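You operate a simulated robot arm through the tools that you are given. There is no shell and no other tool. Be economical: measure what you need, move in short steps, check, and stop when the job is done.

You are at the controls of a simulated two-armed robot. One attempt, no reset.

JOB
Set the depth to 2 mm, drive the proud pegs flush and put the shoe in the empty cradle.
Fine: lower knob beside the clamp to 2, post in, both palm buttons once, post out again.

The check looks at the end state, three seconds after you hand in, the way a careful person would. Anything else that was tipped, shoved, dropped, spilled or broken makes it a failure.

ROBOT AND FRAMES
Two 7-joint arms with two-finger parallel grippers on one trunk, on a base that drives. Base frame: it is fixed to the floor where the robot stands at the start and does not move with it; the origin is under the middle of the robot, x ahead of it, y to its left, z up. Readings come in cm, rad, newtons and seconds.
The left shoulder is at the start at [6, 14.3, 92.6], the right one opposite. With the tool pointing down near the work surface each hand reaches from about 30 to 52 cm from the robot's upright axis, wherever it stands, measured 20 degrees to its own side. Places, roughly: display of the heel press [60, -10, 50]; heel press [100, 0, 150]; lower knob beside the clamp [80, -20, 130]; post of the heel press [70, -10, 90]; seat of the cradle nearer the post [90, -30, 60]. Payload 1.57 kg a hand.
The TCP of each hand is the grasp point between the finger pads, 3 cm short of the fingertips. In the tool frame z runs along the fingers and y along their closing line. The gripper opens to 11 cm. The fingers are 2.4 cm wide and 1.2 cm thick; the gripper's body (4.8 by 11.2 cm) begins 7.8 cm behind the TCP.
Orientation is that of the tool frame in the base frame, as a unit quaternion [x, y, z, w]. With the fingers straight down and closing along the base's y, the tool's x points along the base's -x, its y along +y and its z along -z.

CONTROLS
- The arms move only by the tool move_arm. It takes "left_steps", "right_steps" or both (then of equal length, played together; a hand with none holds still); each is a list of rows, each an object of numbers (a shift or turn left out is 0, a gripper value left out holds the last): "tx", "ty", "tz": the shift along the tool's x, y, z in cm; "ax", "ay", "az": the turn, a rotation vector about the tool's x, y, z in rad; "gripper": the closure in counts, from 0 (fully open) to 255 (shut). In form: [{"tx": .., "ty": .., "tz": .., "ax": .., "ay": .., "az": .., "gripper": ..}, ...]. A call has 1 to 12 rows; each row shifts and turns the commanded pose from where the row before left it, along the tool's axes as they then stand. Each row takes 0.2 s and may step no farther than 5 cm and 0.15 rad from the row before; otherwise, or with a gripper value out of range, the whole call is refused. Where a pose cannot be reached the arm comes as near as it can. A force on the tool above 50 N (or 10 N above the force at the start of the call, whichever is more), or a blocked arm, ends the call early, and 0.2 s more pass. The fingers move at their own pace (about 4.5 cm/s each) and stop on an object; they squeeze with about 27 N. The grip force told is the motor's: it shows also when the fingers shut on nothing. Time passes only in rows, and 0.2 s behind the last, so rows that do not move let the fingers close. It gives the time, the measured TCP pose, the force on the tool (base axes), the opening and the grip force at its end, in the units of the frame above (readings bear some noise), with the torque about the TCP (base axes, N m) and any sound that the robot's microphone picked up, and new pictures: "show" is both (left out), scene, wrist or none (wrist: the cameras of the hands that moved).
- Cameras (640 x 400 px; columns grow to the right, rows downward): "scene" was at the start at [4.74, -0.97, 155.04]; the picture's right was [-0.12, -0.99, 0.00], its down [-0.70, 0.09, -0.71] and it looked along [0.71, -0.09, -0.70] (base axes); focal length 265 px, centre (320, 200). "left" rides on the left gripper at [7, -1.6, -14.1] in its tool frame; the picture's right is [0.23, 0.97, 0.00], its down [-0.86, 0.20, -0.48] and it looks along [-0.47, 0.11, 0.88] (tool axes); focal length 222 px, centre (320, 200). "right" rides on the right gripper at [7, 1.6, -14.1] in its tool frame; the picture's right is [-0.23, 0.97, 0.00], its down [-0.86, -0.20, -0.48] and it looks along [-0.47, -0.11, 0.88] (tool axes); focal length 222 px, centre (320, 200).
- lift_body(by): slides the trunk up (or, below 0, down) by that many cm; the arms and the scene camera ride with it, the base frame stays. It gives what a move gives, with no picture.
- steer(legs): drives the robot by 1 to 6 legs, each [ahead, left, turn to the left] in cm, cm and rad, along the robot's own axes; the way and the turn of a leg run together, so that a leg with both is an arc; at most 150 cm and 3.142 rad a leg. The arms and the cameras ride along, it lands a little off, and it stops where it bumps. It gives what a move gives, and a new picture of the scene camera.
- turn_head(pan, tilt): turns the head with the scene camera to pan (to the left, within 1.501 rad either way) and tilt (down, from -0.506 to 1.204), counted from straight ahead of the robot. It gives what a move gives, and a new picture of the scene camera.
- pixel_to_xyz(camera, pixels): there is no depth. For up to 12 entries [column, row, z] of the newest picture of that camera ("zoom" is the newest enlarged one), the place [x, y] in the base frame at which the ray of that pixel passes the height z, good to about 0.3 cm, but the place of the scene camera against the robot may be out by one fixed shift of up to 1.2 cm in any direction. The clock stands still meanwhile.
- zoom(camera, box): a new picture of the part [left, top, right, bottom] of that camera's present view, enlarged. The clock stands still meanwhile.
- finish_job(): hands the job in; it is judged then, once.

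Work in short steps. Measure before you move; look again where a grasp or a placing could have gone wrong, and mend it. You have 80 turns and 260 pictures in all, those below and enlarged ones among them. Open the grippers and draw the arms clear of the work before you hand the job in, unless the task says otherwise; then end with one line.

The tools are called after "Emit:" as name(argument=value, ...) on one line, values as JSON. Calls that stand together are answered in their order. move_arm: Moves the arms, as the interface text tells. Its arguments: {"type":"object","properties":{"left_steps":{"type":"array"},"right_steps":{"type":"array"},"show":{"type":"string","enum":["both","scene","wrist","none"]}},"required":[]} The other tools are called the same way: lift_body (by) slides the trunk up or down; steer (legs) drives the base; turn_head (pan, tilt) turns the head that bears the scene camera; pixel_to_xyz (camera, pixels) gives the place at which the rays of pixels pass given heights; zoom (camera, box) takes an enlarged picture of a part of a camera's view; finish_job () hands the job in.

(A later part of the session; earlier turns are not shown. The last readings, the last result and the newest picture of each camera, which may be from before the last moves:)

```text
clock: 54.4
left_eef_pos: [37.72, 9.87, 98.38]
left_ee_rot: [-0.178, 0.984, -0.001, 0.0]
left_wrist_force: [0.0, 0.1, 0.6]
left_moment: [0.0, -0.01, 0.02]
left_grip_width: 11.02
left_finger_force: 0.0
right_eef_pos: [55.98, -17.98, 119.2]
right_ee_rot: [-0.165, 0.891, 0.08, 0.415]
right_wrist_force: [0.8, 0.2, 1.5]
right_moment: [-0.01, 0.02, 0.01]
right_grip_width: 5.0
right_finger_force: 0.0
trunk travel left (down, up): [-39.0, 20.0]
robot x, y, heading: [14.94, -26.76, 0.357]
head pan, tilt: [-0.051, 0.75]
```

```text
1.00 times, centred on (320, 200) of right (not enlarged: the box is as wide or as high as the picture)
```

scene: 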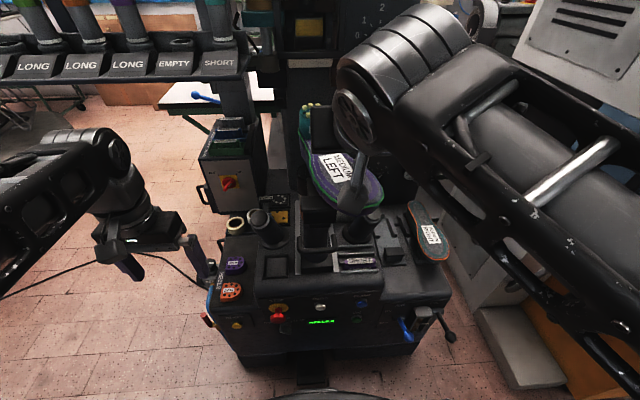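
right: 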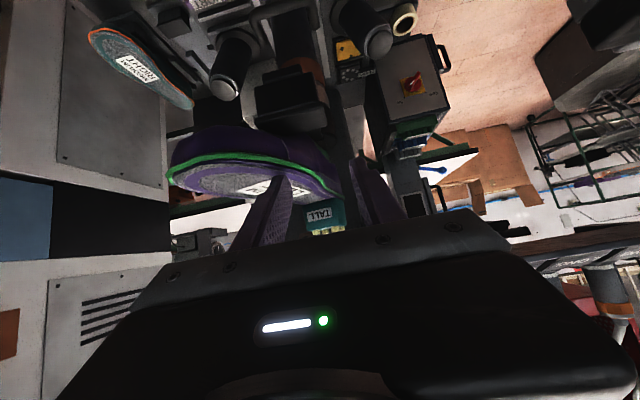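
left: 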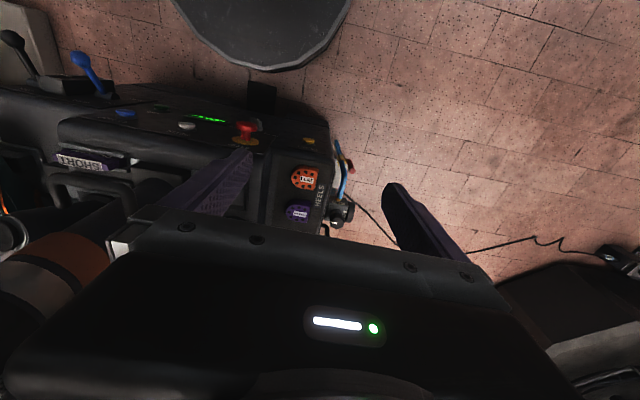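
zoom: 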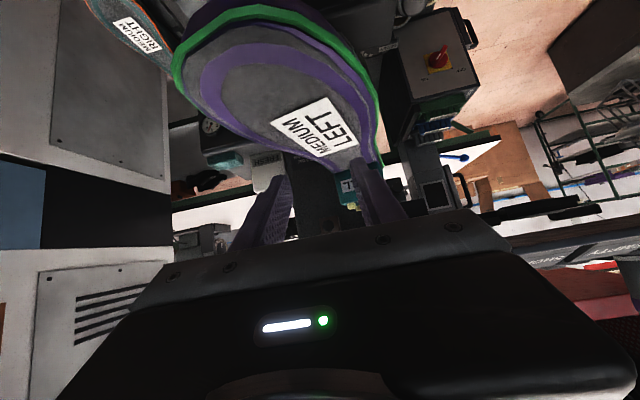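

The shoe has swivelled about 20° on its post: re-triangulating the toe with the two low views gives z≈109 at ≈38 cm ahead, much nearer and higher than I assumed, so the hand pushed it. I lift the right hand straight up, move it to the right, and look properly.

Emit:
move_arm(right_steps=[{"tx": -2.95, "tz": -2.7}, {"tx": -2.95, "tz": -2.7}, {"ty": -4}, {"ty": -4}, {"ty": -4}, {"ty": -4}, {}], show="none")

Emit:
turn_head(pan=-0.05, tilt=0.7)

Emit:
zoom(camera="scene", box=[230, 90, 430, 215])

Emit:
zoom(camera="left", box=[0, 0, 640, 400])

```text
clock: 56.0
left_eef_pos: [37.63, 9.87, 98.41]
left_ee_rot: [-0.178, 0.984, 0.001, 0.0]
left_wrist_force: [-0.7, 0.0, -0.2]
left_moment: [-0.02, -0.02, 0.02]
left_grip_width: 11.0
left_finger_force: 0.0
right_eef_pos: [61.46, -33.15, 127.07]
right_ee_rot: [-0.165, 0.891, 0.081, 0.414]
right_wrist_force: [0.6, 0.6, -0.4]
right_moment: [-0.01, 0.01, -0.03]
right_grip_width: 5.01
right_finger_force: 0.0
trunk travel left (down, up): [-39.0, 20.0]
robot x, y, heading: [15.78, -26.67, 0.354]
head pan, tilt: [-0.051, 0.75]
```

```text
clock: 56.6
left_eef_pos: [37.64, 9.78, 98.45]
left_ee_rot: [-0.178, 0.984, 0.0, 0.0]
left_wrist_force: [0.2, -0.2, -0.7]
left_moment: [0.01, 0.03, 0.02]
left_grip_width: 10.99
left_finger_force: 0.1
right_eef_pos: [61.33, -33.14, 127.13]
right_ee_rot: [-0.165, 0.891, 0.08, 0.415]
right_wrist_force: [0.6, -0.2, -0.6]
right_moment: [0.01, -0.01, -0.01]
right_grip_width: 5.03
right_finger_force: 0.1
trunk travel left (down, up): [-39.0, 20.0]
robot x, y, heading: [14.94, -26.88, 0.356]
head pan, tilt: [-0.051, 0.7]
```

scene: 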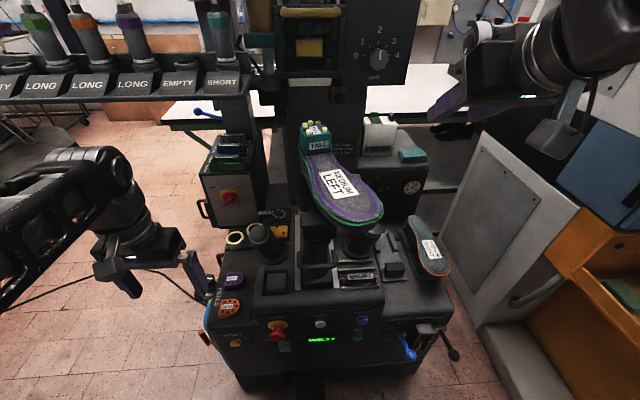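

```text
3.20 times, centred on (330, 152) of scene
```

zoom: 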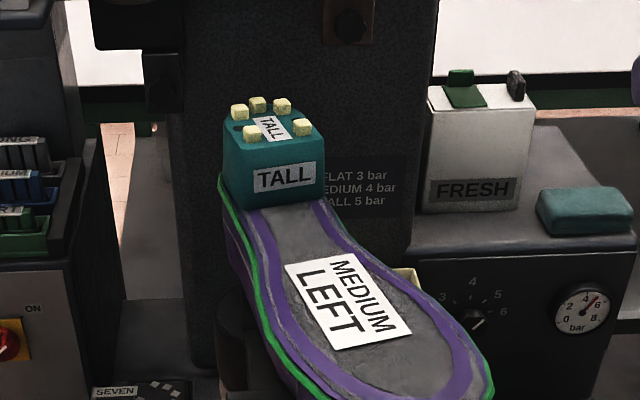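

```text
1.00 times, centred on (320, 200) of left (not enlarged: the box is as wide or as high as the picture)
```

zoom: 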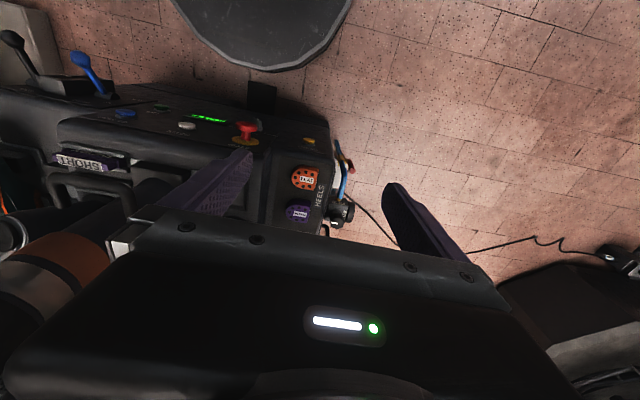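

The shoe only swivelled; heel and pegs look intact. I measure its true height and position with the present view before nudging it back.

Emit:
pixel_to_xyz(camera="scene", pixels=[[317.5, 153.6, 105], [317.5, 153.6, 112], [311.5, 122, 115], [311.5, 122, 122], [381, 214, 105], [381, 214, 112], [345, 222, 112], [350, 228, 105], [318, 268, 87.3], [332, 172, 112], [350, 168, 112]])

Emit:
turn_head(pan=-0.05, tilt=1.0)

Emit:
zoom(camera="scene", box=[240, 60, 440, 185])

```text
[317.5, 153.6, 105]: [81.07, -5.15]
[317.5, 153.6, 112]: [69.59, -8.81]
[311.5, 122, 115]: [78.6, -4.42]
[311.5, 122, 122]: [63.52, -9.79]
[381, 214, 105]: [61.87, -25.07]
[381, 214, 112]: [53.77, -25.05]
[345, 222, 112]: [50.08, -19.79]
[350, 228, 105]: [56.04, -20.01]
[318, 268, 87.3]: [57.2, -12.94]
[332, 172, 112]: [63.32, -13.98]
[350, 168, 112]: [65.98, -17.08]
```

```text
clock: 57.5
left_eef_pos: [37.72, 9.86, 98.42]
left_ee_rot: [-0.178, 0.984, 0.0, 0.0]
left_wrist_force: [-1.1, 0.9, 0.3]
left_moment: [0.0, 0.02, 0.01]
left_grip_width: 11.01
left_finger_force: 0.0
right_eef_pos: [61.39, -33.27, 127.17]
right_ee_rot: [-0.165, 0.891, 0.08, 0.415]
right_wrist_force: [-0.6, -0.5, 0.3]
right_moment: [0.0, -0.01, 0.01]
right_grip_width: 5.03
right_finger_force: 0.0
trunk travel left (down, up): [-39.0, 20.0]
robot x, y, heading: [14.97, -26.6, 0.357]
head pan, tilt: [-0.051, 1.0]
```

scene: 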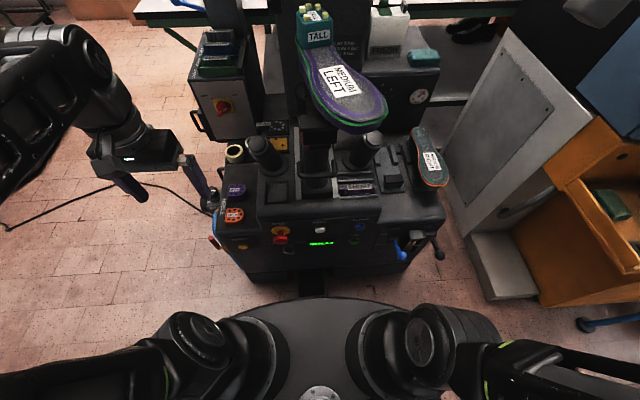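

```text
3.20 times, centred on (340, 122) of scene
```

zoom: 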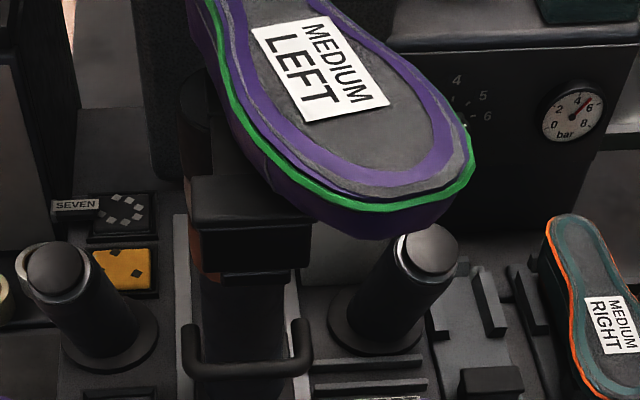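

True geometry: sole top z≈115, heel top ≈121, toe tip at about 36 cm ahead and swung right by about 0.32 rad. I close the right fingers, lower them beside the toe's right side and come close, to push it back gently.

Emit:
move_arm(right_steps=[{"gripper": 255}, {"tx": 2.58, "tz": 2.36}, {"tx": 2.58, "tz": 2.36}, {"tx": 2.58, "tz": 2.36}, {"tx": 2.58, "tz": 2.36}, {"ty": 3}, {"ty": 3}, {}], show="both")

Emit:
zoom(camera="scene", box=[270, 0, 470, 125])

```text
clock: 59.2
left_eef_pos: [37.74, 9.73, 98.34]
left_ee_rot: [-0.178, 0.984, 0.0, 0.0]
left_wrist_force: [0.0, -0.1, -0.2]
left_moment: [0.0, -0.01, 0.02]
left_grip_width: 10.97
left_finger_force: 0.0
right_eef_pos: [60.05, -27.22, 113.34]
right_ee_rot: [-0.164, 0.891, 0.079, 0.415]
right_wrist_force: [-1.2, 0.4, -0.3]
right_moment: [0.01, 0.02, 0.05]
right_grip_width: 0.0
right_finger_force: 21.4
trunk travel left (down, up): [-39.0, 20.0]
robot x, y, heading: [15.24, -26.84, 0.36]
head pan, tilt: [-0.051, 1.0]
```

scene: 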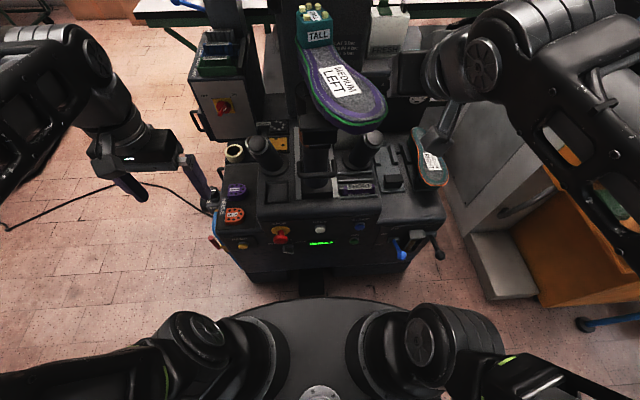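
right: 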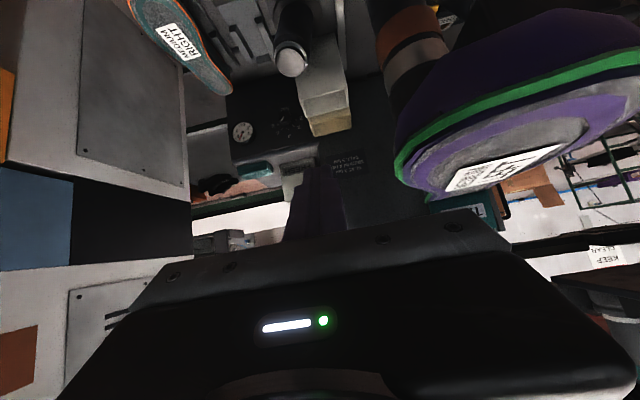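

```text
3.20 times, centred on (370, 62) of scene
```

zoom: 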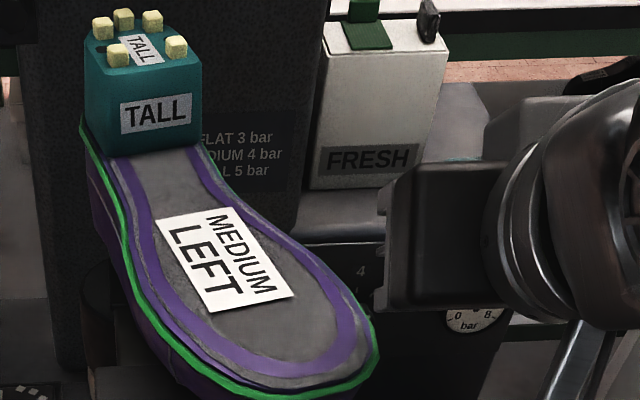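

Hand is right of the toe (fingers at about 44 ahead, -16 left). Raise 1 cm and push leftwards slowly.

Emit:
move_arm(right_steps=[{"tx": -0.74, "tz": -0.67}, {"ty": 1.2}, {"ty": 1.2}, {"ty": 1.0}, {"ty": 1.0}, {"ty": 1.0}, {}], show="both")

Emit:
zoom(camera="scene", box=[250, 0, 450, 125])

```text
clock: 60.9
left_eef_pos: [37.69, 9.7, 98.47]
left_ee_rot: [-0.179, 0.984, 0.001, 0.0]
left_wrist_force: [0.3, 0.6, -0.4]
left_moment: [0.0, 0.0, 0.04]
left_grip_width: 10.99
left_finger_force: 0.0
right_eef_pos: [57.97, -22.42, 114.2]
right_ee_rot: [-0.164, 0.892, 0.079, 0.415]
right_wrist_force: [1.5, -0.6, 2.0]
right_moment: [-0.01, 0.03, 0.04]
right_grip_width: 0.02
right_finger_force: 21.6
trunk travel left (down, up): [-39.0, 20.0]
robot x, y, heading: [15.11, -26.62, 0.359]
head pan, tilt: [-0.051, 1.0]
```

scene: 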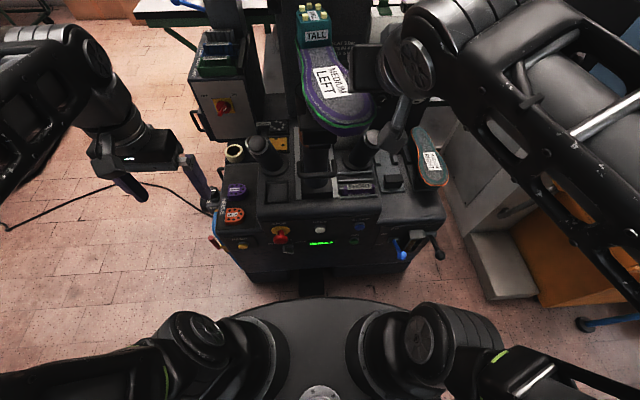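
right: 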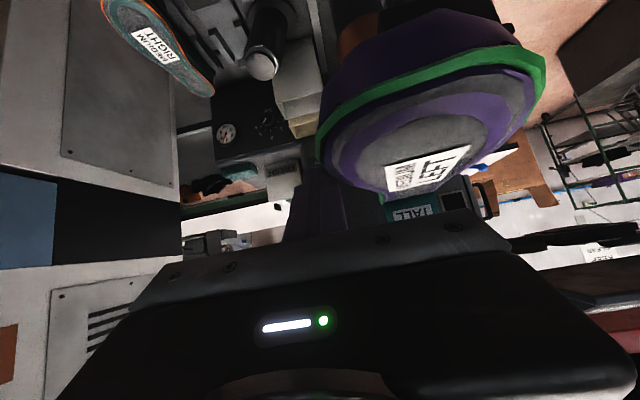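

```text
3.20 times, centred on (350, 62) of scene
```

zoom: 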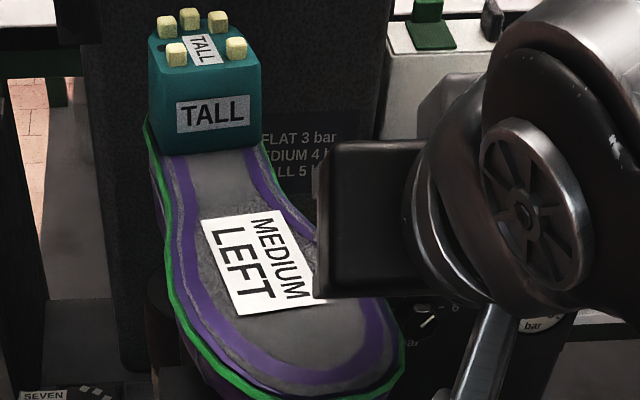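

It's swinging back. Continue 2.5 cm and check.

Emit:
move_arm(right_steps=[{"ty": 0.9}, {"ty": 0.8}, {"ty": 0.8}, {}], show="wrist")

Emit:
zoom(camera="scene", box=[250, 0, 450, 125])

```text
clock: 61.9
left_eef_pos: [37.59, 9.85, 98.54]
left_ee_rot: [-0.177, 0.984, 0.0, 0.0]
left_wrist_force: [0.5, 0.2, -0.5]
left_moment: [-0.01, 0.03, -0.02]
left_grip_width: 10.98
left_finger_force: 0.2
right_eef_pos: [56.94, -20.03, 114.23]
right_ee_rot: [-0.165, 0.891, 0.079, 0.414]
right_wrist_force: [1.4, -0.3, 0.1]
right_moment: [-0.01, -0.03, 0.01]
right_grip_width: 0.0
right_finger_force: 21.7
trunk travel left (down, up): [-39.0, 20.0]
robot x, y, heading: [15.28, -26.53, 0.351]
head pan, tilt: [-0.051, 1.0]
```

right: 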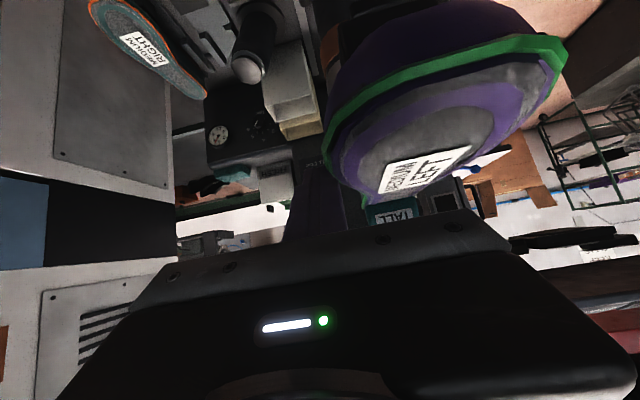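

```text
3.20 times, centred on (350, 62) of scene
```

zoom: 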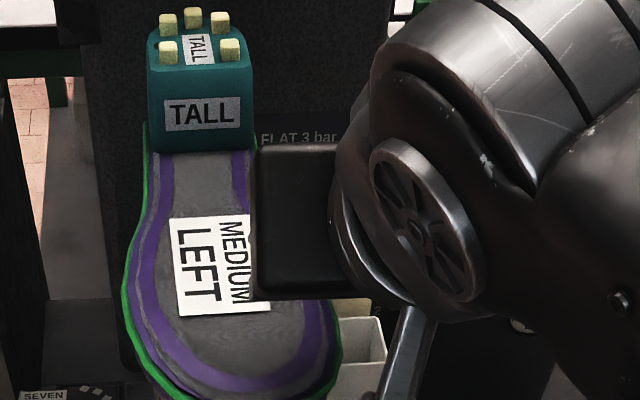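

The label's edges are now aligned with the machine axis as before. I back the hand off to the right, then drive back 10 cm to get room to reach under the toe.

Emit:
move_arm(right_steps=[{"ty": -3}, {"ty": -4}, {}], show="none")

Emit:
steer(legs=[[-10, 0, 0]])

Emit:
zoom(camera="scene", box=[250, 0, 450, 125])

```text
clock: 62.6
left_eef_pos: [37.65, 9.74, 98.48]
left_ee_rot: [-0.177, 0.984, 0.0, 0.0]
left_wrist_force: [-0.3, -0.7, -0.7]
left_moment: [-0.01, 0.0, 0.02]
left_grip_width: 11.01
left_finger_force: 0.0
right_eef_pos: [59.54, -26.61, 113.99]
right_ee_rot: [-0.166, 0.891, 0.081, 0.414]
right_wrist_force: [0.4, -0.3, 0.7]
right_moment: [-0.03, 0.0, -0.02]
right_grip_width: 0.02
right_finger_force: 21.4
trunk travel left (down, up): [-39.0, 20.0]
robot x, y, heading: [15.32, -26.63, 0.361]
head pan, tilt: [-0.051, 1.0]
```

```text
clock: 63.8
left_eef_pos: [28.3, 6.18, 98.44]
left_ee_rot: [-0.178, 0.984, 0.0, 0.002]
left_wrist_force: [0.2, -1.0, -0.3]
left_moment: [0.02, -0.02, 0.0]
left_grip_width: 11.02
left_finger_force: 0.0
right_eef_pos: [50.0, -30.23, 114.03]
right_ee_rot: [-0.165, 0.891, 0.08, 0.416]
right_wrist_force: [-0.1, 0.1, 0.0]
right_moment: [-0.03, -0.05, -0.01]
right_grip_width: 0.0
right_finger_force: 21.5
trunk travel left (down, up): [-39.0, 20.0]
robot x, y, heading: [5.46, -30.11, 0.359]
head pan, tilt: [-0.051, 1.0]
```

scene: 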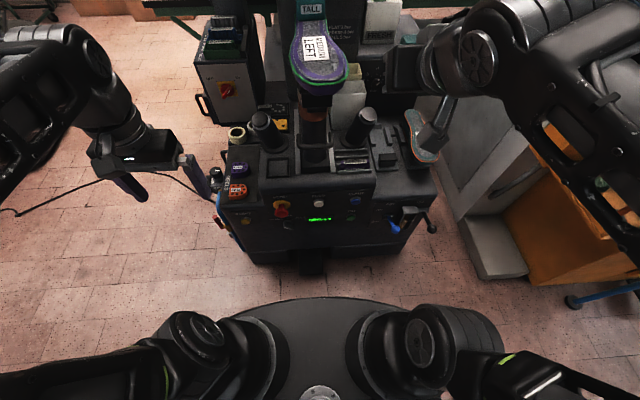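

```text
3.20 times, centred on (350, 62) of scene
```

zoom: 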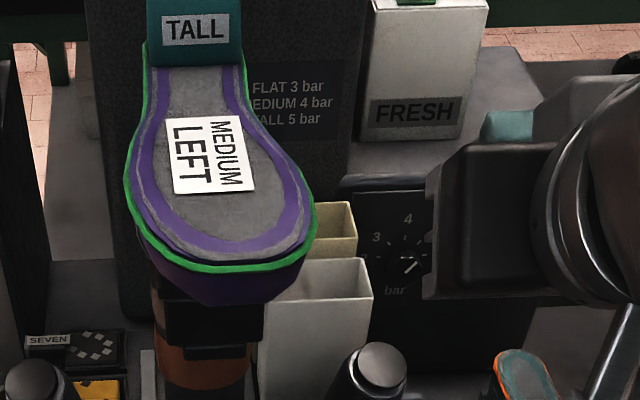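

Shoe still aligned. Lower the right hand in the free space in front of the machine, pitch to about 27° below level and roll 90°.

Emit:
move_arm(right_steps=[{"tx": 3.5, "tz": 3.0, "gripper": 139}, {"tx": 3.5, "tz": 3.0}, {"tx": 3.5, "tz": 3.0}, {"tx": 3.5, "tz": 3.0}, {"tx": 3.5, "tz": 3.0}, {"ay": -0.115}, {"ay": -0.115}, {"az": 0.143}, {"az": 0.143}, {"az": 0.143}, {"az": 0.143}, {}], show="none")

Emit:
move_arm(right_steps=[{"az": 0.143}, {"az": 0.143}, {"az": 0.143}, {"az": 0.143}, {"az": 0.143}, {"az": 0.143}, {"az": 0.143}, {}], show="both")

```text
clock: 66.4
left_eef_pos: [28.37, 6.22, 98.51]
left_ee_rot: [-0.178, 0.984, 0.001, 0.0]
left_wrist_force: [0.1, -0.1, -0.2]
left_moment: [-0.01, 0.01, 0.03]
left_grip_width: 11.0
left_finger_force: 0.0
right_eef_pos: [56.19, -25.76, 96.1]
right_ee_rot: [0.09, 0.848, 0.238, 0.465]
right_wrist_force: [-0.7, 0.2, -0.9]
right_moment: [0.01, 0.02, 0.0]
right_grip_width: 5.02
right_finger_force: 0.0
right hand out of reach, approached as far as the arm can: row 4, 5, 6, 7
trunk travel left (down, up): [-39.0, 20.0]
robot x, y, heading: [5.77, -30.48, 0.362]
head pan, tilt: [-0.051, 1.0]
```

```text
clock: 68.2
left_eef_pos: [28.4, 6.12, 98.54]
left_ee_rot: [-0.178, 0.984, 0.0, 0.0]
left_wrist_force: [1.5, -0.6, 0.1]
left_moment: [-0.02, 0.01, -0.03]
left_grip_width: 10.99
left_finger_force: 0.1
right_eef_pos: [56.12, -25.56, 96.14]
right_ee_rot: [0.485, 0.701, 0.433, 0.293]
right_wrist_force: [-0.9, 0.0, -0.1]
right_moment: [0.0, 0.03, 0.0]
right_grip_width: 5.01
right_finger_force: 0.0
trunk travel left (down, up): [-39.0, 20.0]
robot x, y, heading: [5.86, -30.28, 0.357]
head pan, tilt: [-0.051, 1.0]
```

scene: 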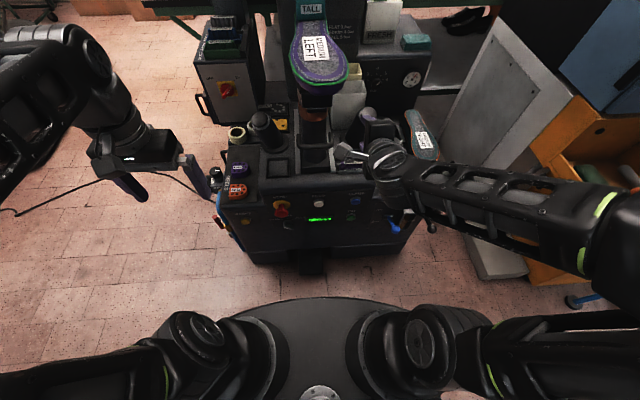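
right: 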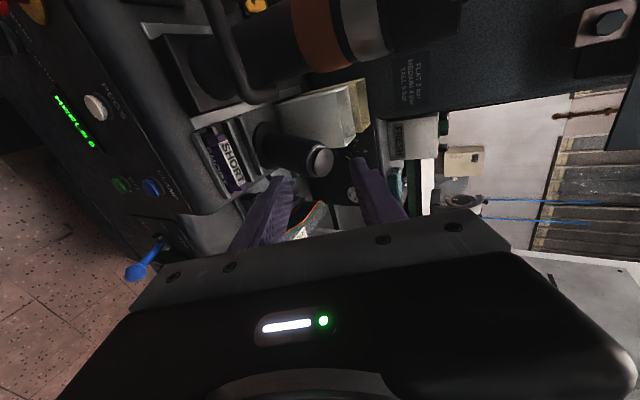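

Oriented well; the handle shows at (240,60) in the wrist view. Go down, then left to a pre-grasp about 7 cm short of the bar.

Emit:
move_arm(right_steps=[{"ty": -2.35, "tz": 1.5}, {"ty": -2.35, "tz": 1.5}, {"tx": 4}, {"tx": 4}, {"tx": 3.6}, {}], show="both")

Emit:
zoom(camera="right", box=[180, 60, 460, 235])

```text
clock: 69.6
left_eef_pos: [28.34, 6.33, 98.57]
left_ee_rot: [-0.178, 0.984, 0.0, 0.0]
left_wrist_force: [-0.5, 0.1, 0.5]
left_moment: [-0.02, 0.01, 0.0]
left_grip_width: 11.02
left_finger_force: 0.0
right_eef_pos: [53.82, -13.38, 91.35]
right_ee_rot: [0.484, 0.701, 0.433, 0.294]
right_wrist_force: [-0.2, -0.6, 0.8]
right_moment: [-0.01, 0.01, -0.01]
right_grip_width: 5.04
right_finger_force: 0.1
right hand out of reach, approached as far as the arm can: row 1, 2
trunk travel left (down, up): [-39.0, 20.0]
robot x, y, heading: [5.85, -30.48, 0.357]
head pan, tilt: [-0.051, 1.0]
```

scene: 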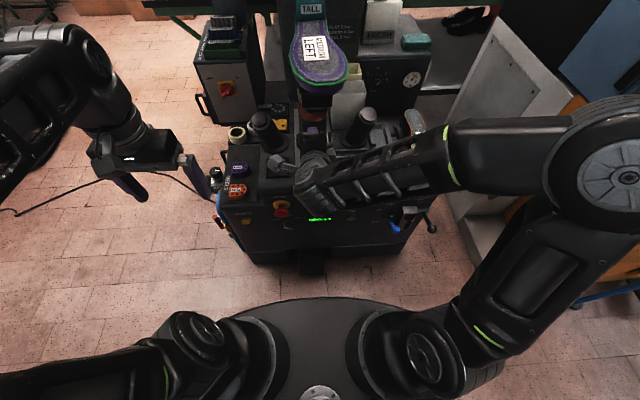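
right: 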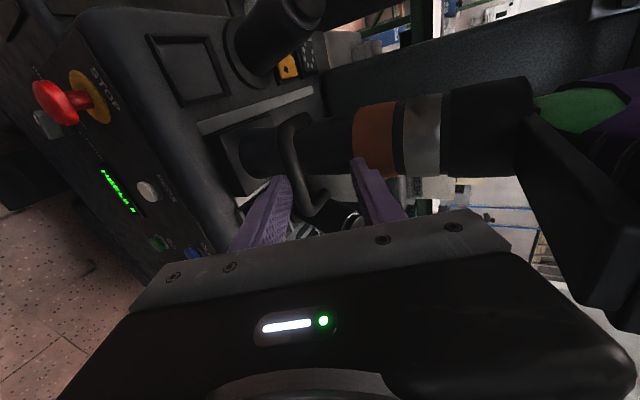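

```text
2.29 times, centred on (320, 148) of right
```

zoom: 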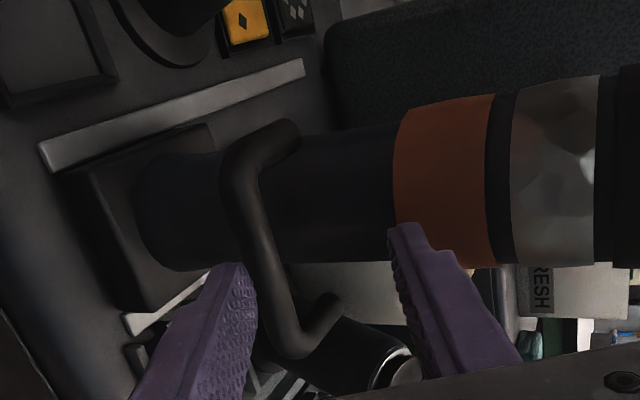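

Bar lies 5.9 cm ahead along the fingers and 1.5 cm toward the lower finger. Shift and advance 5 cm, then look.

Emit:
move_arm(right_steps=[{"ty": -1.5}, {"tz": 1.7}, {"tz": 1.7}, {"tz": 1.6}, {}], show="wrist")

Emit:
zoom(camera="right", box=[180, 60, 460, 235])

```text
clock: 70.8
left_eef_pos: [28.29, 6.26, 98.42]
left_ee_rot: [-0.178, 0.984, 0.0, 0.0]
left_wrist_force: [0.6, -0.1, 0.1]
left_moment: [-0.03, 0.0, 0.03]
left_grip_width: 11.03
left_finger_force: 0.1
right_eef_pos: [57.48, -12.22, 87.64]
right_ee_rot: [0.484, 0.702, 0.433, 0.293]
right_wrist_force: [0.5, 0.3, -0.2]
right_moment: [0.02, 0.05, 0.01]
right_grip_width: 5.03
right_finger_force: 0.1
trunk travel left (down, up): [-39.0, 20.0]
robot x, y, heading: [6.03, -30.45, 0.359]
head pan, tilt: [-0.051, 1.0]
```

right: 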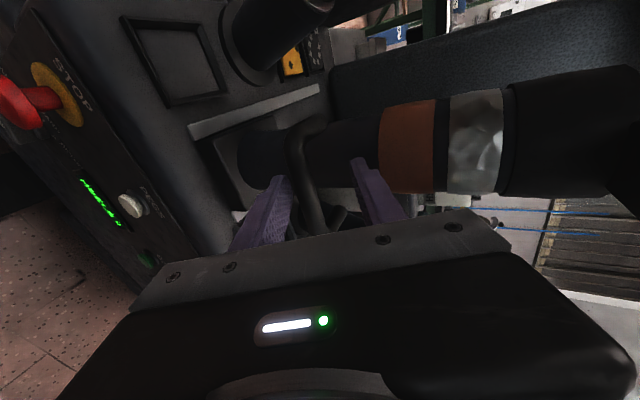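

```text
2.29 times, centred on (320, 148) of right
```

zoom: 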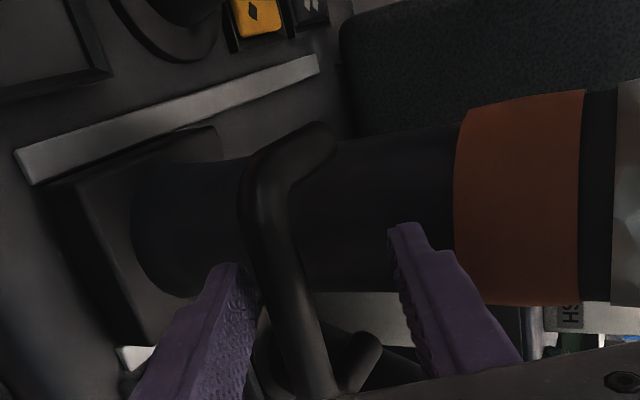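

The bar is between the fingers, nearer the lower one. Shift 0.8 down and 0.5 in, then close.

Emit:
move_arm(right_steps=[{"ty": -0.8, "tz": 0.5}, {}, {"gripper": 255}, {}, {}, {}, {}], show="wrist")

Emit:
zoom(camera="right", box=[180, 60, 460, 235])

```text
clock: 72.4
left_eef_pos: [28.34, 6.27, 98.51]
left_ee_rot: [-0.179, 0.984, -0.001, -0.001]
left_wrist_force: [1.0, 0.7, -0.2]
left_moment: [0.01, 0.0, -0.01]
left_grip_width: 11.01
left_finger_force: 0.2
right_eef_pos: [57.5, -12.15, 86.44]
right_ee_rot: [0.483, 0.703, 0.431, 0.293]
right_wrist_force: [-6.8, -2.5, -24.3]
right_moment: [-0.67, -0.02, 0.5]
right_grip_width: 1.61
right_finger_force: 31.3
trunk travel left (down, up): [-39.0, 20.0]
robot x, y, heading: [5.78, -30.55, 0.357]
head pan, tilt: [-0.051, 1.0]
```

right: 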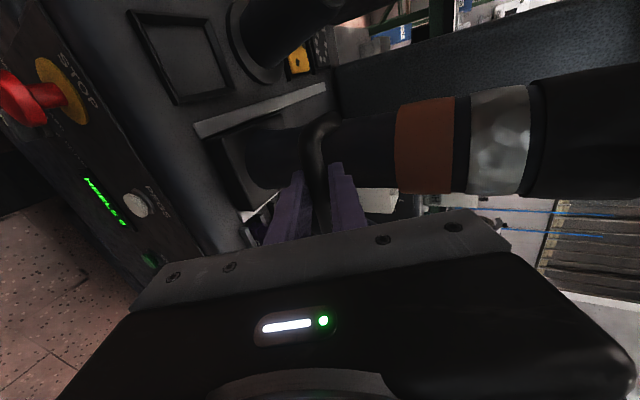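

```text
2.29 times, centred on (320, 148) of right
```

zoom: 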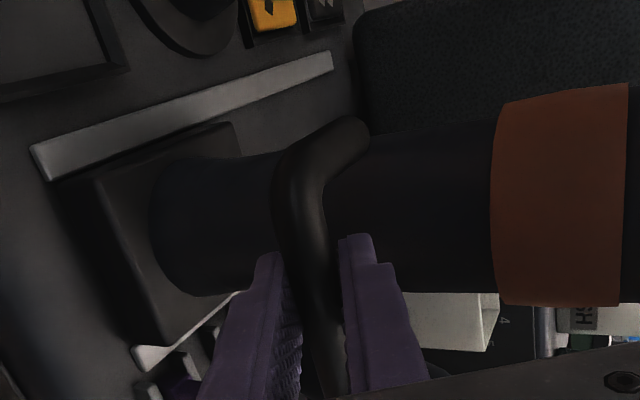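

Firm grip on the bar (1.6 cm). Push forward horizontally in steps of 2 cm.

Emit:
move_arm(right_steps=[{"ty": -0.27, "tz": 0.14}, {"ty": 0.68, "tz": 1.337}, {"ty": 0.68, "tz": 1.337}, {"ty": 0.68, "tz": 1.337}, {"ty": 0.68, "tz": 1.337}, {"ty": 0.68, "tz": 1.337}, {"ty": 0.68, "tz": 1.337}, {}], show="both")

```text
clock: 74.2
left_eef_pos: [28.45, 6.44, 98.41]
left_ee_rot: [-0.178, 0.984, -0.001, -0.001]
left_wrist_force: [0.0, 0.0, 1.0]
left_moment: [-0.04, 0.0, -0.03]
left_grip_width: 11.0
left_finger_force: 0.0
right_eef_pos: [66.01, -8.73, 86.38]
right_ee_rot: [0.482, 0.702, 0.434, 0.293]
right_wrist_force: [-2.3, 8.4, -10.6]
right_moment: [-0.35, -0.02, 1.12]
right_grip_width: 1.61
right_finger_force: 31.1
trunk travel left (down, up): [-39.0, 20.0]
robot x, y, heading: [5.67, -30.16, 0.354]
head pan, tilt: [-0.051, 1.0]
```

scene: 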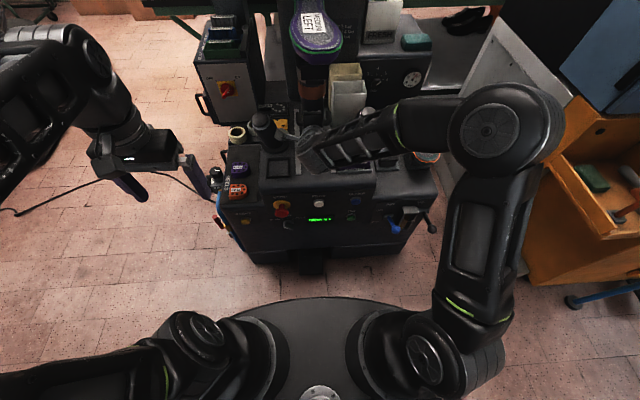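
right: 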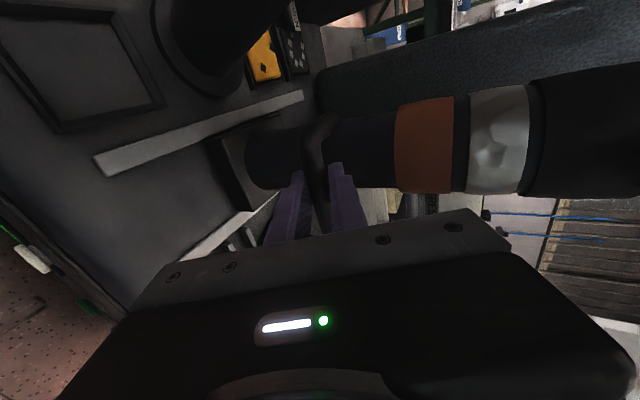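

It slides freely (9 cm so far). Continue with a slight leftward correction until it stops.

Emit:
move_arm(right_steps=[{"tx": 0.25, "ty": 0.68, "tz": 1.337}, {"tx": 0.03, "ty": 0.68, "tz": 1.337}, {"tx": 0.03, "ty": 0.68, "tz": 1.337}, {"tx": 0.03, "ty": 0.68, "tz": 1.337}, {"tx": 0.03, "ty": 0.68, "tz": 1.337}, {"tx": 0.03, "ty": 0.68, "tz": 1.337}, {"tx": 0.03, "ty": 0.68, "tz": 1.337}, {}], show="both")

Emit:
turn_head(pan=0, tilt=0.7)

Emit:
zoom(camera="scene", box=[230, 40, 430, 165])

```text
clock: 75.9
left_eef_pos: [28.18, 6.29, 98.52]
left_ee_rot: [-0.178, 0.984, 0.0, 0.0]
left_wrist_force: [0.8, 0.2, -0.4]
left_moment: [-0.03, 0.01, -0.01]
left_grip_width: 11.02
left_finger_force: 0.1
right_eef_pos: [74.84, -4.62, 85.4]
right_ee_rot: [0.482, 0.709, 0.426, 0.289]
right_wrist_force: [-1.8, -0.9, -2.3]
right_moment: [-0.57, -0.3, 0.41]
right_grip_width: 1.61
right_finger_force: 31.7
trunk travel left (down, up): [-39.0, 20.0]
robot x, y, heading: [5.11, -30.25, 0.359]
head pan, tilt: [-0.051, 1.0]
stopped in row 8 (right hand): the force on the tool passed its limit at 58 N (the readings are from after the stop); the commanded pose is now the measured one
```

scene: 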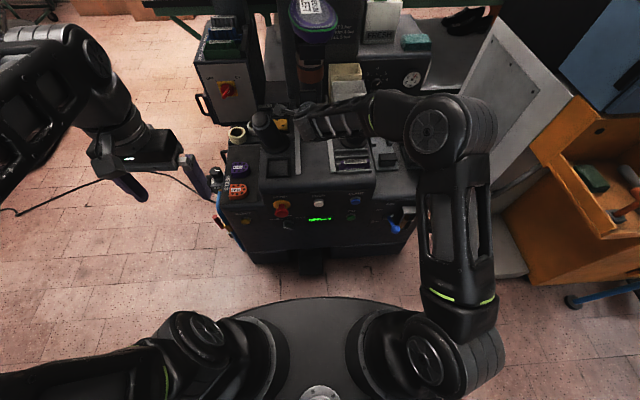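
right: 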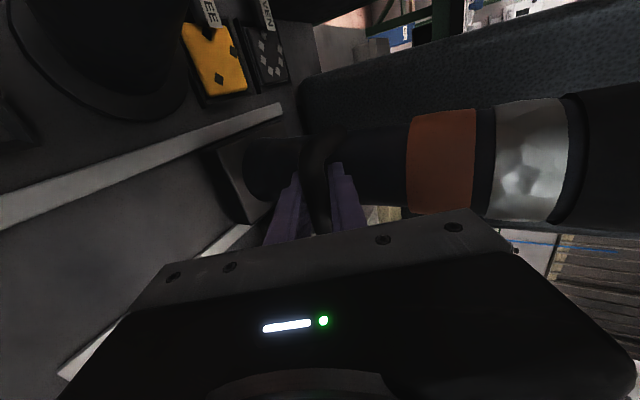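

```text
clock: 76.7
left_eef_pos: [28.19, 6.26, 98.5]
left_ee_rot: [-0.178, 0.984, 0.0, 0.001]
left_wrist_force: [0.1, -0.2, -0.9]
left_moment: [0.01, 0.01, 0.0]
left_grip_width: 11.02
left_finger_force: 0.0
right_eef_pos: [74.93, -4.64, 85.34]
right_ee_rot: [0.483, 0.708, 0.426, 0.289]
right_wrist_force: [-5.1, -3.3, -2.2]
right_moment: [-0.62, -0.33, 0.32]
right_grip_width: 1.6
right_finger_force: 31.8
trunk travel left (down, up): [-39.0, 20.0]
robot x, y, heading: [6.04, -29.93, 0.357]
head pan, tilt: [0.0, 0.7]
```

scene: 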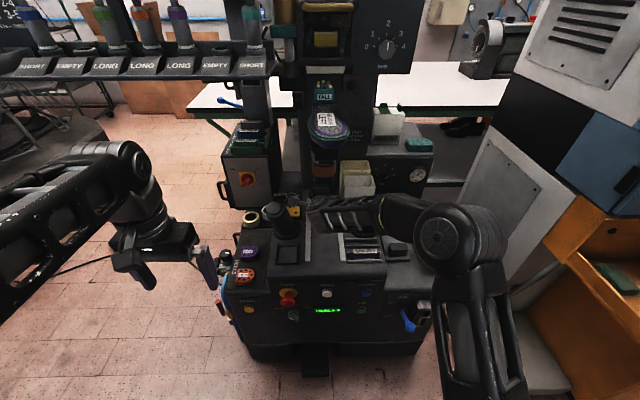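

```text
3.20 times, centred on (330, 102) of scene
```

zoom: 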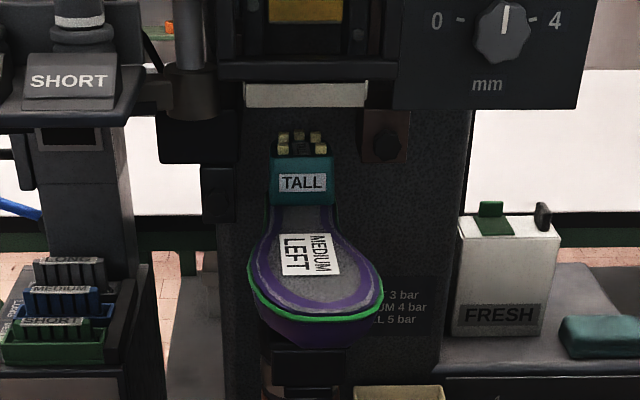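

The post has stopped at its inner end after about 18.6 cm, with the heel centred under the ram plate. Release the handle and withdraw along the finger axis, then go right.

Emit:
move_arm(right_steps=[{"gripper": 130}, {}, {}, {"tz": -2}, {"tz": -3}, {"tz": -4}, {"tz": -4}, {"tz": -3, "tx": -2}, {"tx": -4}, {"tx": -4}, {"tx": -4}, {}], show="both")

Emit:
zoom(camera="scene", box=[230, 40, 430, 165])

```text
clock: 79.3
left_eef_pos: [28.31, 6.27, 98.39]
left_ee_rot: [-0.178, 0.984, 0.001, 0.0]
left_wrist_force: [0.5, 0.3, 0.0]
left_moment: [0.02, -0.01, -0.03]
left_grip_width: 11.01
left_finger_force: 0.0
right_eef_pos: [66.94, -22.9, 92.7]
right_ee_rot: [0.483, 0.708, 0.427, 0.288]
right_wrist_force: [-0.6, 0.2, 0.2]
right_moment: [0.04, -0.01, -0.01]
right_grip_width: 5.41
right_finger_force: 0.0
trunk travel left (down, up): [-39.0, 20.0]
robot x, y, heading: [5.64, -29.99, 0.356]
head pan, tilt: [0.0, 0.7]
```

scene: 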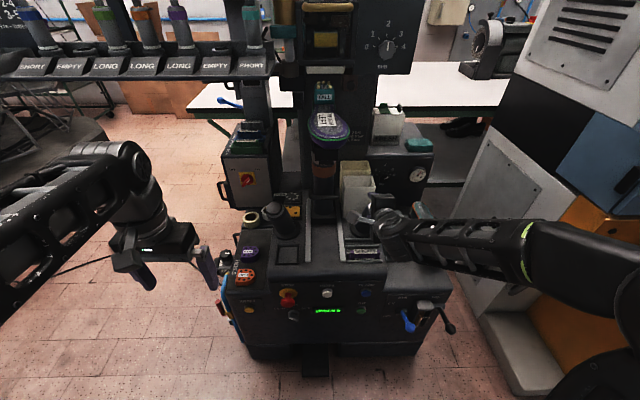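
right: 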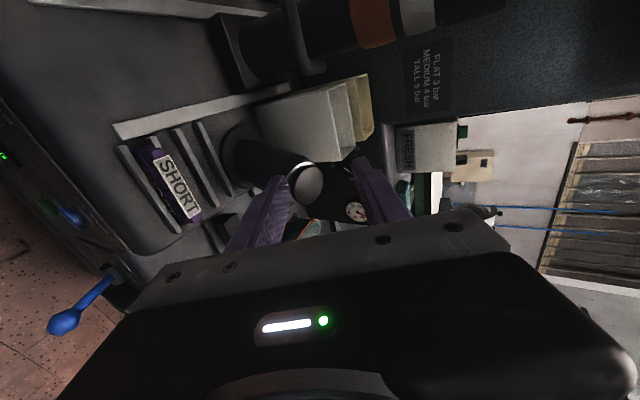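

```text
3.20 times, centred on (330, 102) of scene
```

zoom: 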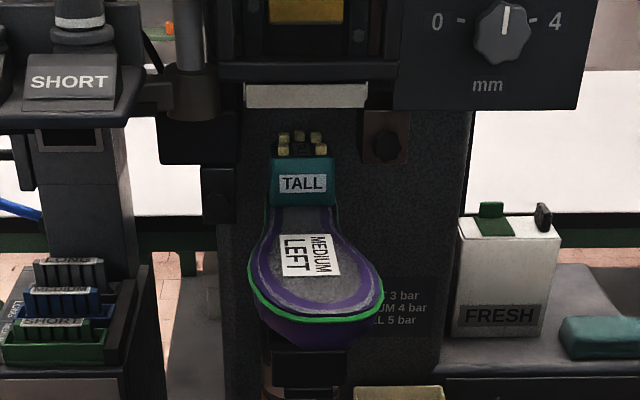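

The right dome sits where predicted (wrist ray agrees). Now close both grippers: left pitches and goes above its dome; right rises and unrolls.

Emit:
move_arm(left_steps=[{"tx": -4, "ty": -1.8, "tz": -1, "ay": -0.142, "gripper": 255}, {"tx": -4.1, "ty": -1.8, "tz": -0.42, "ay": -0.142}, {"tx": -4.12, "ty": -1.8, "tz": 0.16, "ay": -0.142}, {"tx": -4.06, "ty": -1.8, "tz": 0.74, "ay": -0.142}, {"tx": -3.91, "ty": -1.8, "tz": 1.31, "ay": -0.142}, {"tx": -3.68, "ty": -1.8, "tz": 1.85, "ay": -0.142}, {}, {}, {}, {}, {}, {}], right_steps=[{"ty": 3.55, "tz": -1.8, "gripper": 255}, {"ty": 3.55, "tz": -1.8}, {"az": -0.143}, {"az": -0.143}, {"az": -0.143}, {"az": -0.143}, {"az": -0.143}, {"az": -0.143}, {"az": -0.143}, {"az": -0.143}, {"az": -0.143}, {"az": -0.143}], show="none")

Emit:
move_arm(right_steps=[{"az": -0.143}, {"ay": 0.125}, {"ay": 0.125}, {}], show="both")

```text
clock: 81.9
left_eef_pos: [54.6, 4.59, 104.64]
left_ee_rot: [-0.163, 0.896, 0.075, 0.406]
left_wrist_force: [0.0, -0.6, -0.2]
left_moment: [0.0, -0.01, 0.0]
left_grip_width: 0.0
left_finger_force: 21.1
right_eef_pos: [67.07, -22.82, 100.73]
right_ee_rot: [-0.1, 0.852, 0.132, 0.497]
right_wrist_force: [-0.5, 0.7, -0.6]
right_moment: [0.02, 0.0, 0.0]
right_grip_width: 0.0
right_finger_force: 21.1
trunk travel left (down, up): [-39.0, 20.0]
robot x, y, heading: [5.94, -30.4, 0.36]
head pan, tilt: [0.0, 0.7]
```

```text
clock: 82.9
left_eef_pos: [54.61, 4.53, 104.52]
left_ee_rot: [-0.162, 0.896, 0.074, 0.406]
left_wrist_force: [0.8, 0.7, -0.7]
left_moment: [-0.04, -0.03, -0.02]
left_grip_width: 0.0
left_finger_force: 21.1
right_eef_pos: [67.13, -22.84, 100.84]
right_ee_rot: [-0.171, 0.899, 0.076, 0.397]
right_wrist_force: [0.3, 1.3, -0.3]
right_moment: [0.02, 0.01, 0.04]
right_grip_width: 0.01
right_finger_force: 21.5
trunk travel left (down, up): [-39.0, 20.0]
robot x, y, heading: [6.17, -30.35, 0.359]
head pan, tilt: [0.0, 0.7]
```

scene: 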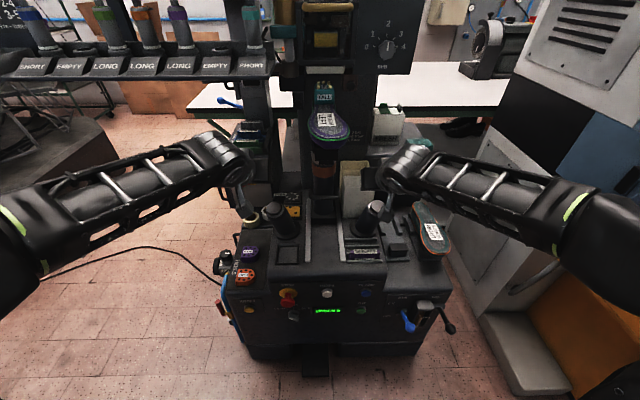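
right: 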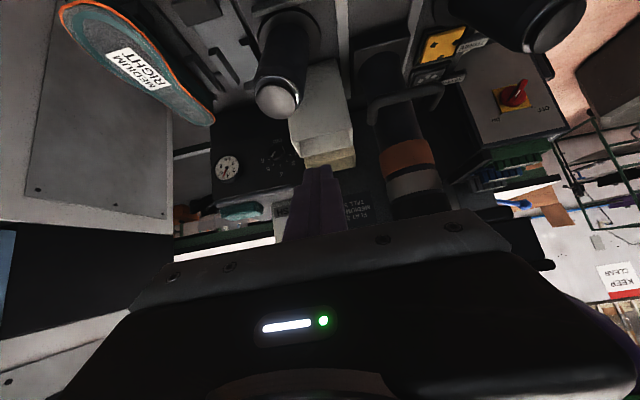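

Both domes are visible, left (283,212) and right (375,208). Move both hands to about 4 cm above each dome along its axis.

Emit:
move_arm(left_steps=[{"tx": 1.76, "tz": 4.1}, {"tx": 1.76, "tz": 4.1}, {"tx": 1.76, "tz": 4.1}, {}], right_steps=[{"tx": 1.15, "ty": -1.53, "tz": 2.9}, {"tx": 1.15, "ty": -1.53, "tz": 2.9}, {"tx": 1.15, "ty": -1.53, "tz": 2.9}, {}], show="both")

Emit:
zoom(camera="scene", box=[230, 150, 430, 275])

```text
clock: 83.9
left_eef_pos: [59.9, 6.45, 92.38]
left_ee_rot: [-0.161, 0.896, 0.072, 0.407]
left_wrist_force: [0.9, -0.2, 0.0]
left_moment: [0.03, 0.01, 0.02]
left_grip_width: 0.03
left_finger_force: 21.2
right_eef_pos: [72.69, -25.47, 92.32]
right_ee_rot: [-0.17, 0.899, 0.077, 0.396]
right_wrist_force: [0.9, 0.9, 0.3]
right_moment: [0.04, 0.0, -0.02]
right_grip_width: 0.0
right_finger_force: 21.7
trunk travel left (down, up): [-39.0, 20.0]
robot x, y, heading: [5.61, -30.5, 0.36]
head pan, tilt: [0.0, 0.7]
```

scene: 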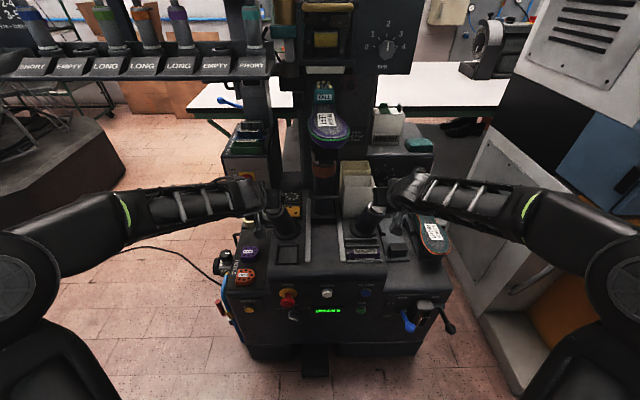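
right: 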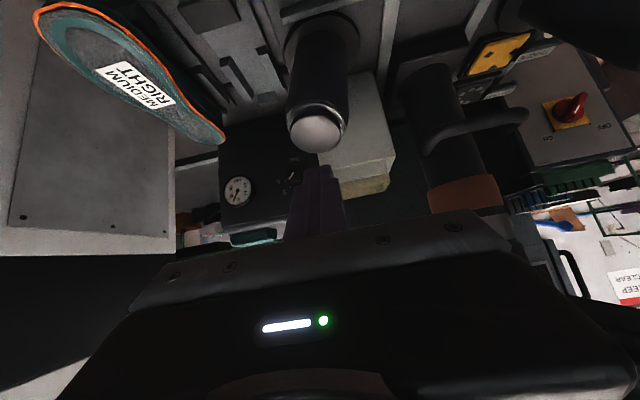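
left: 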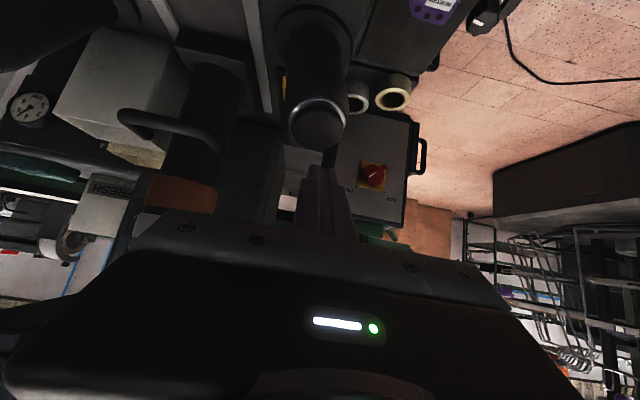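

```text
3.20 times, centred on (330, 212) of scene
```

zoom: 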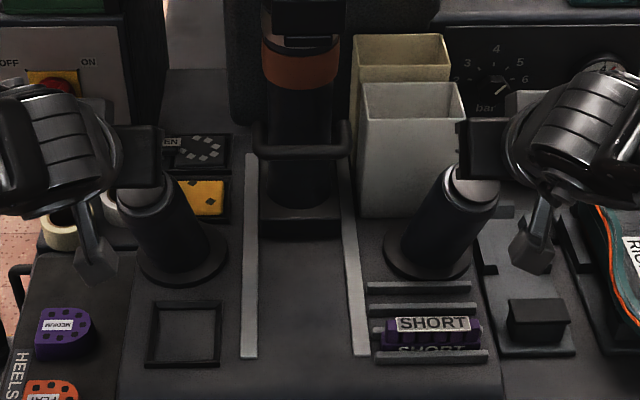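

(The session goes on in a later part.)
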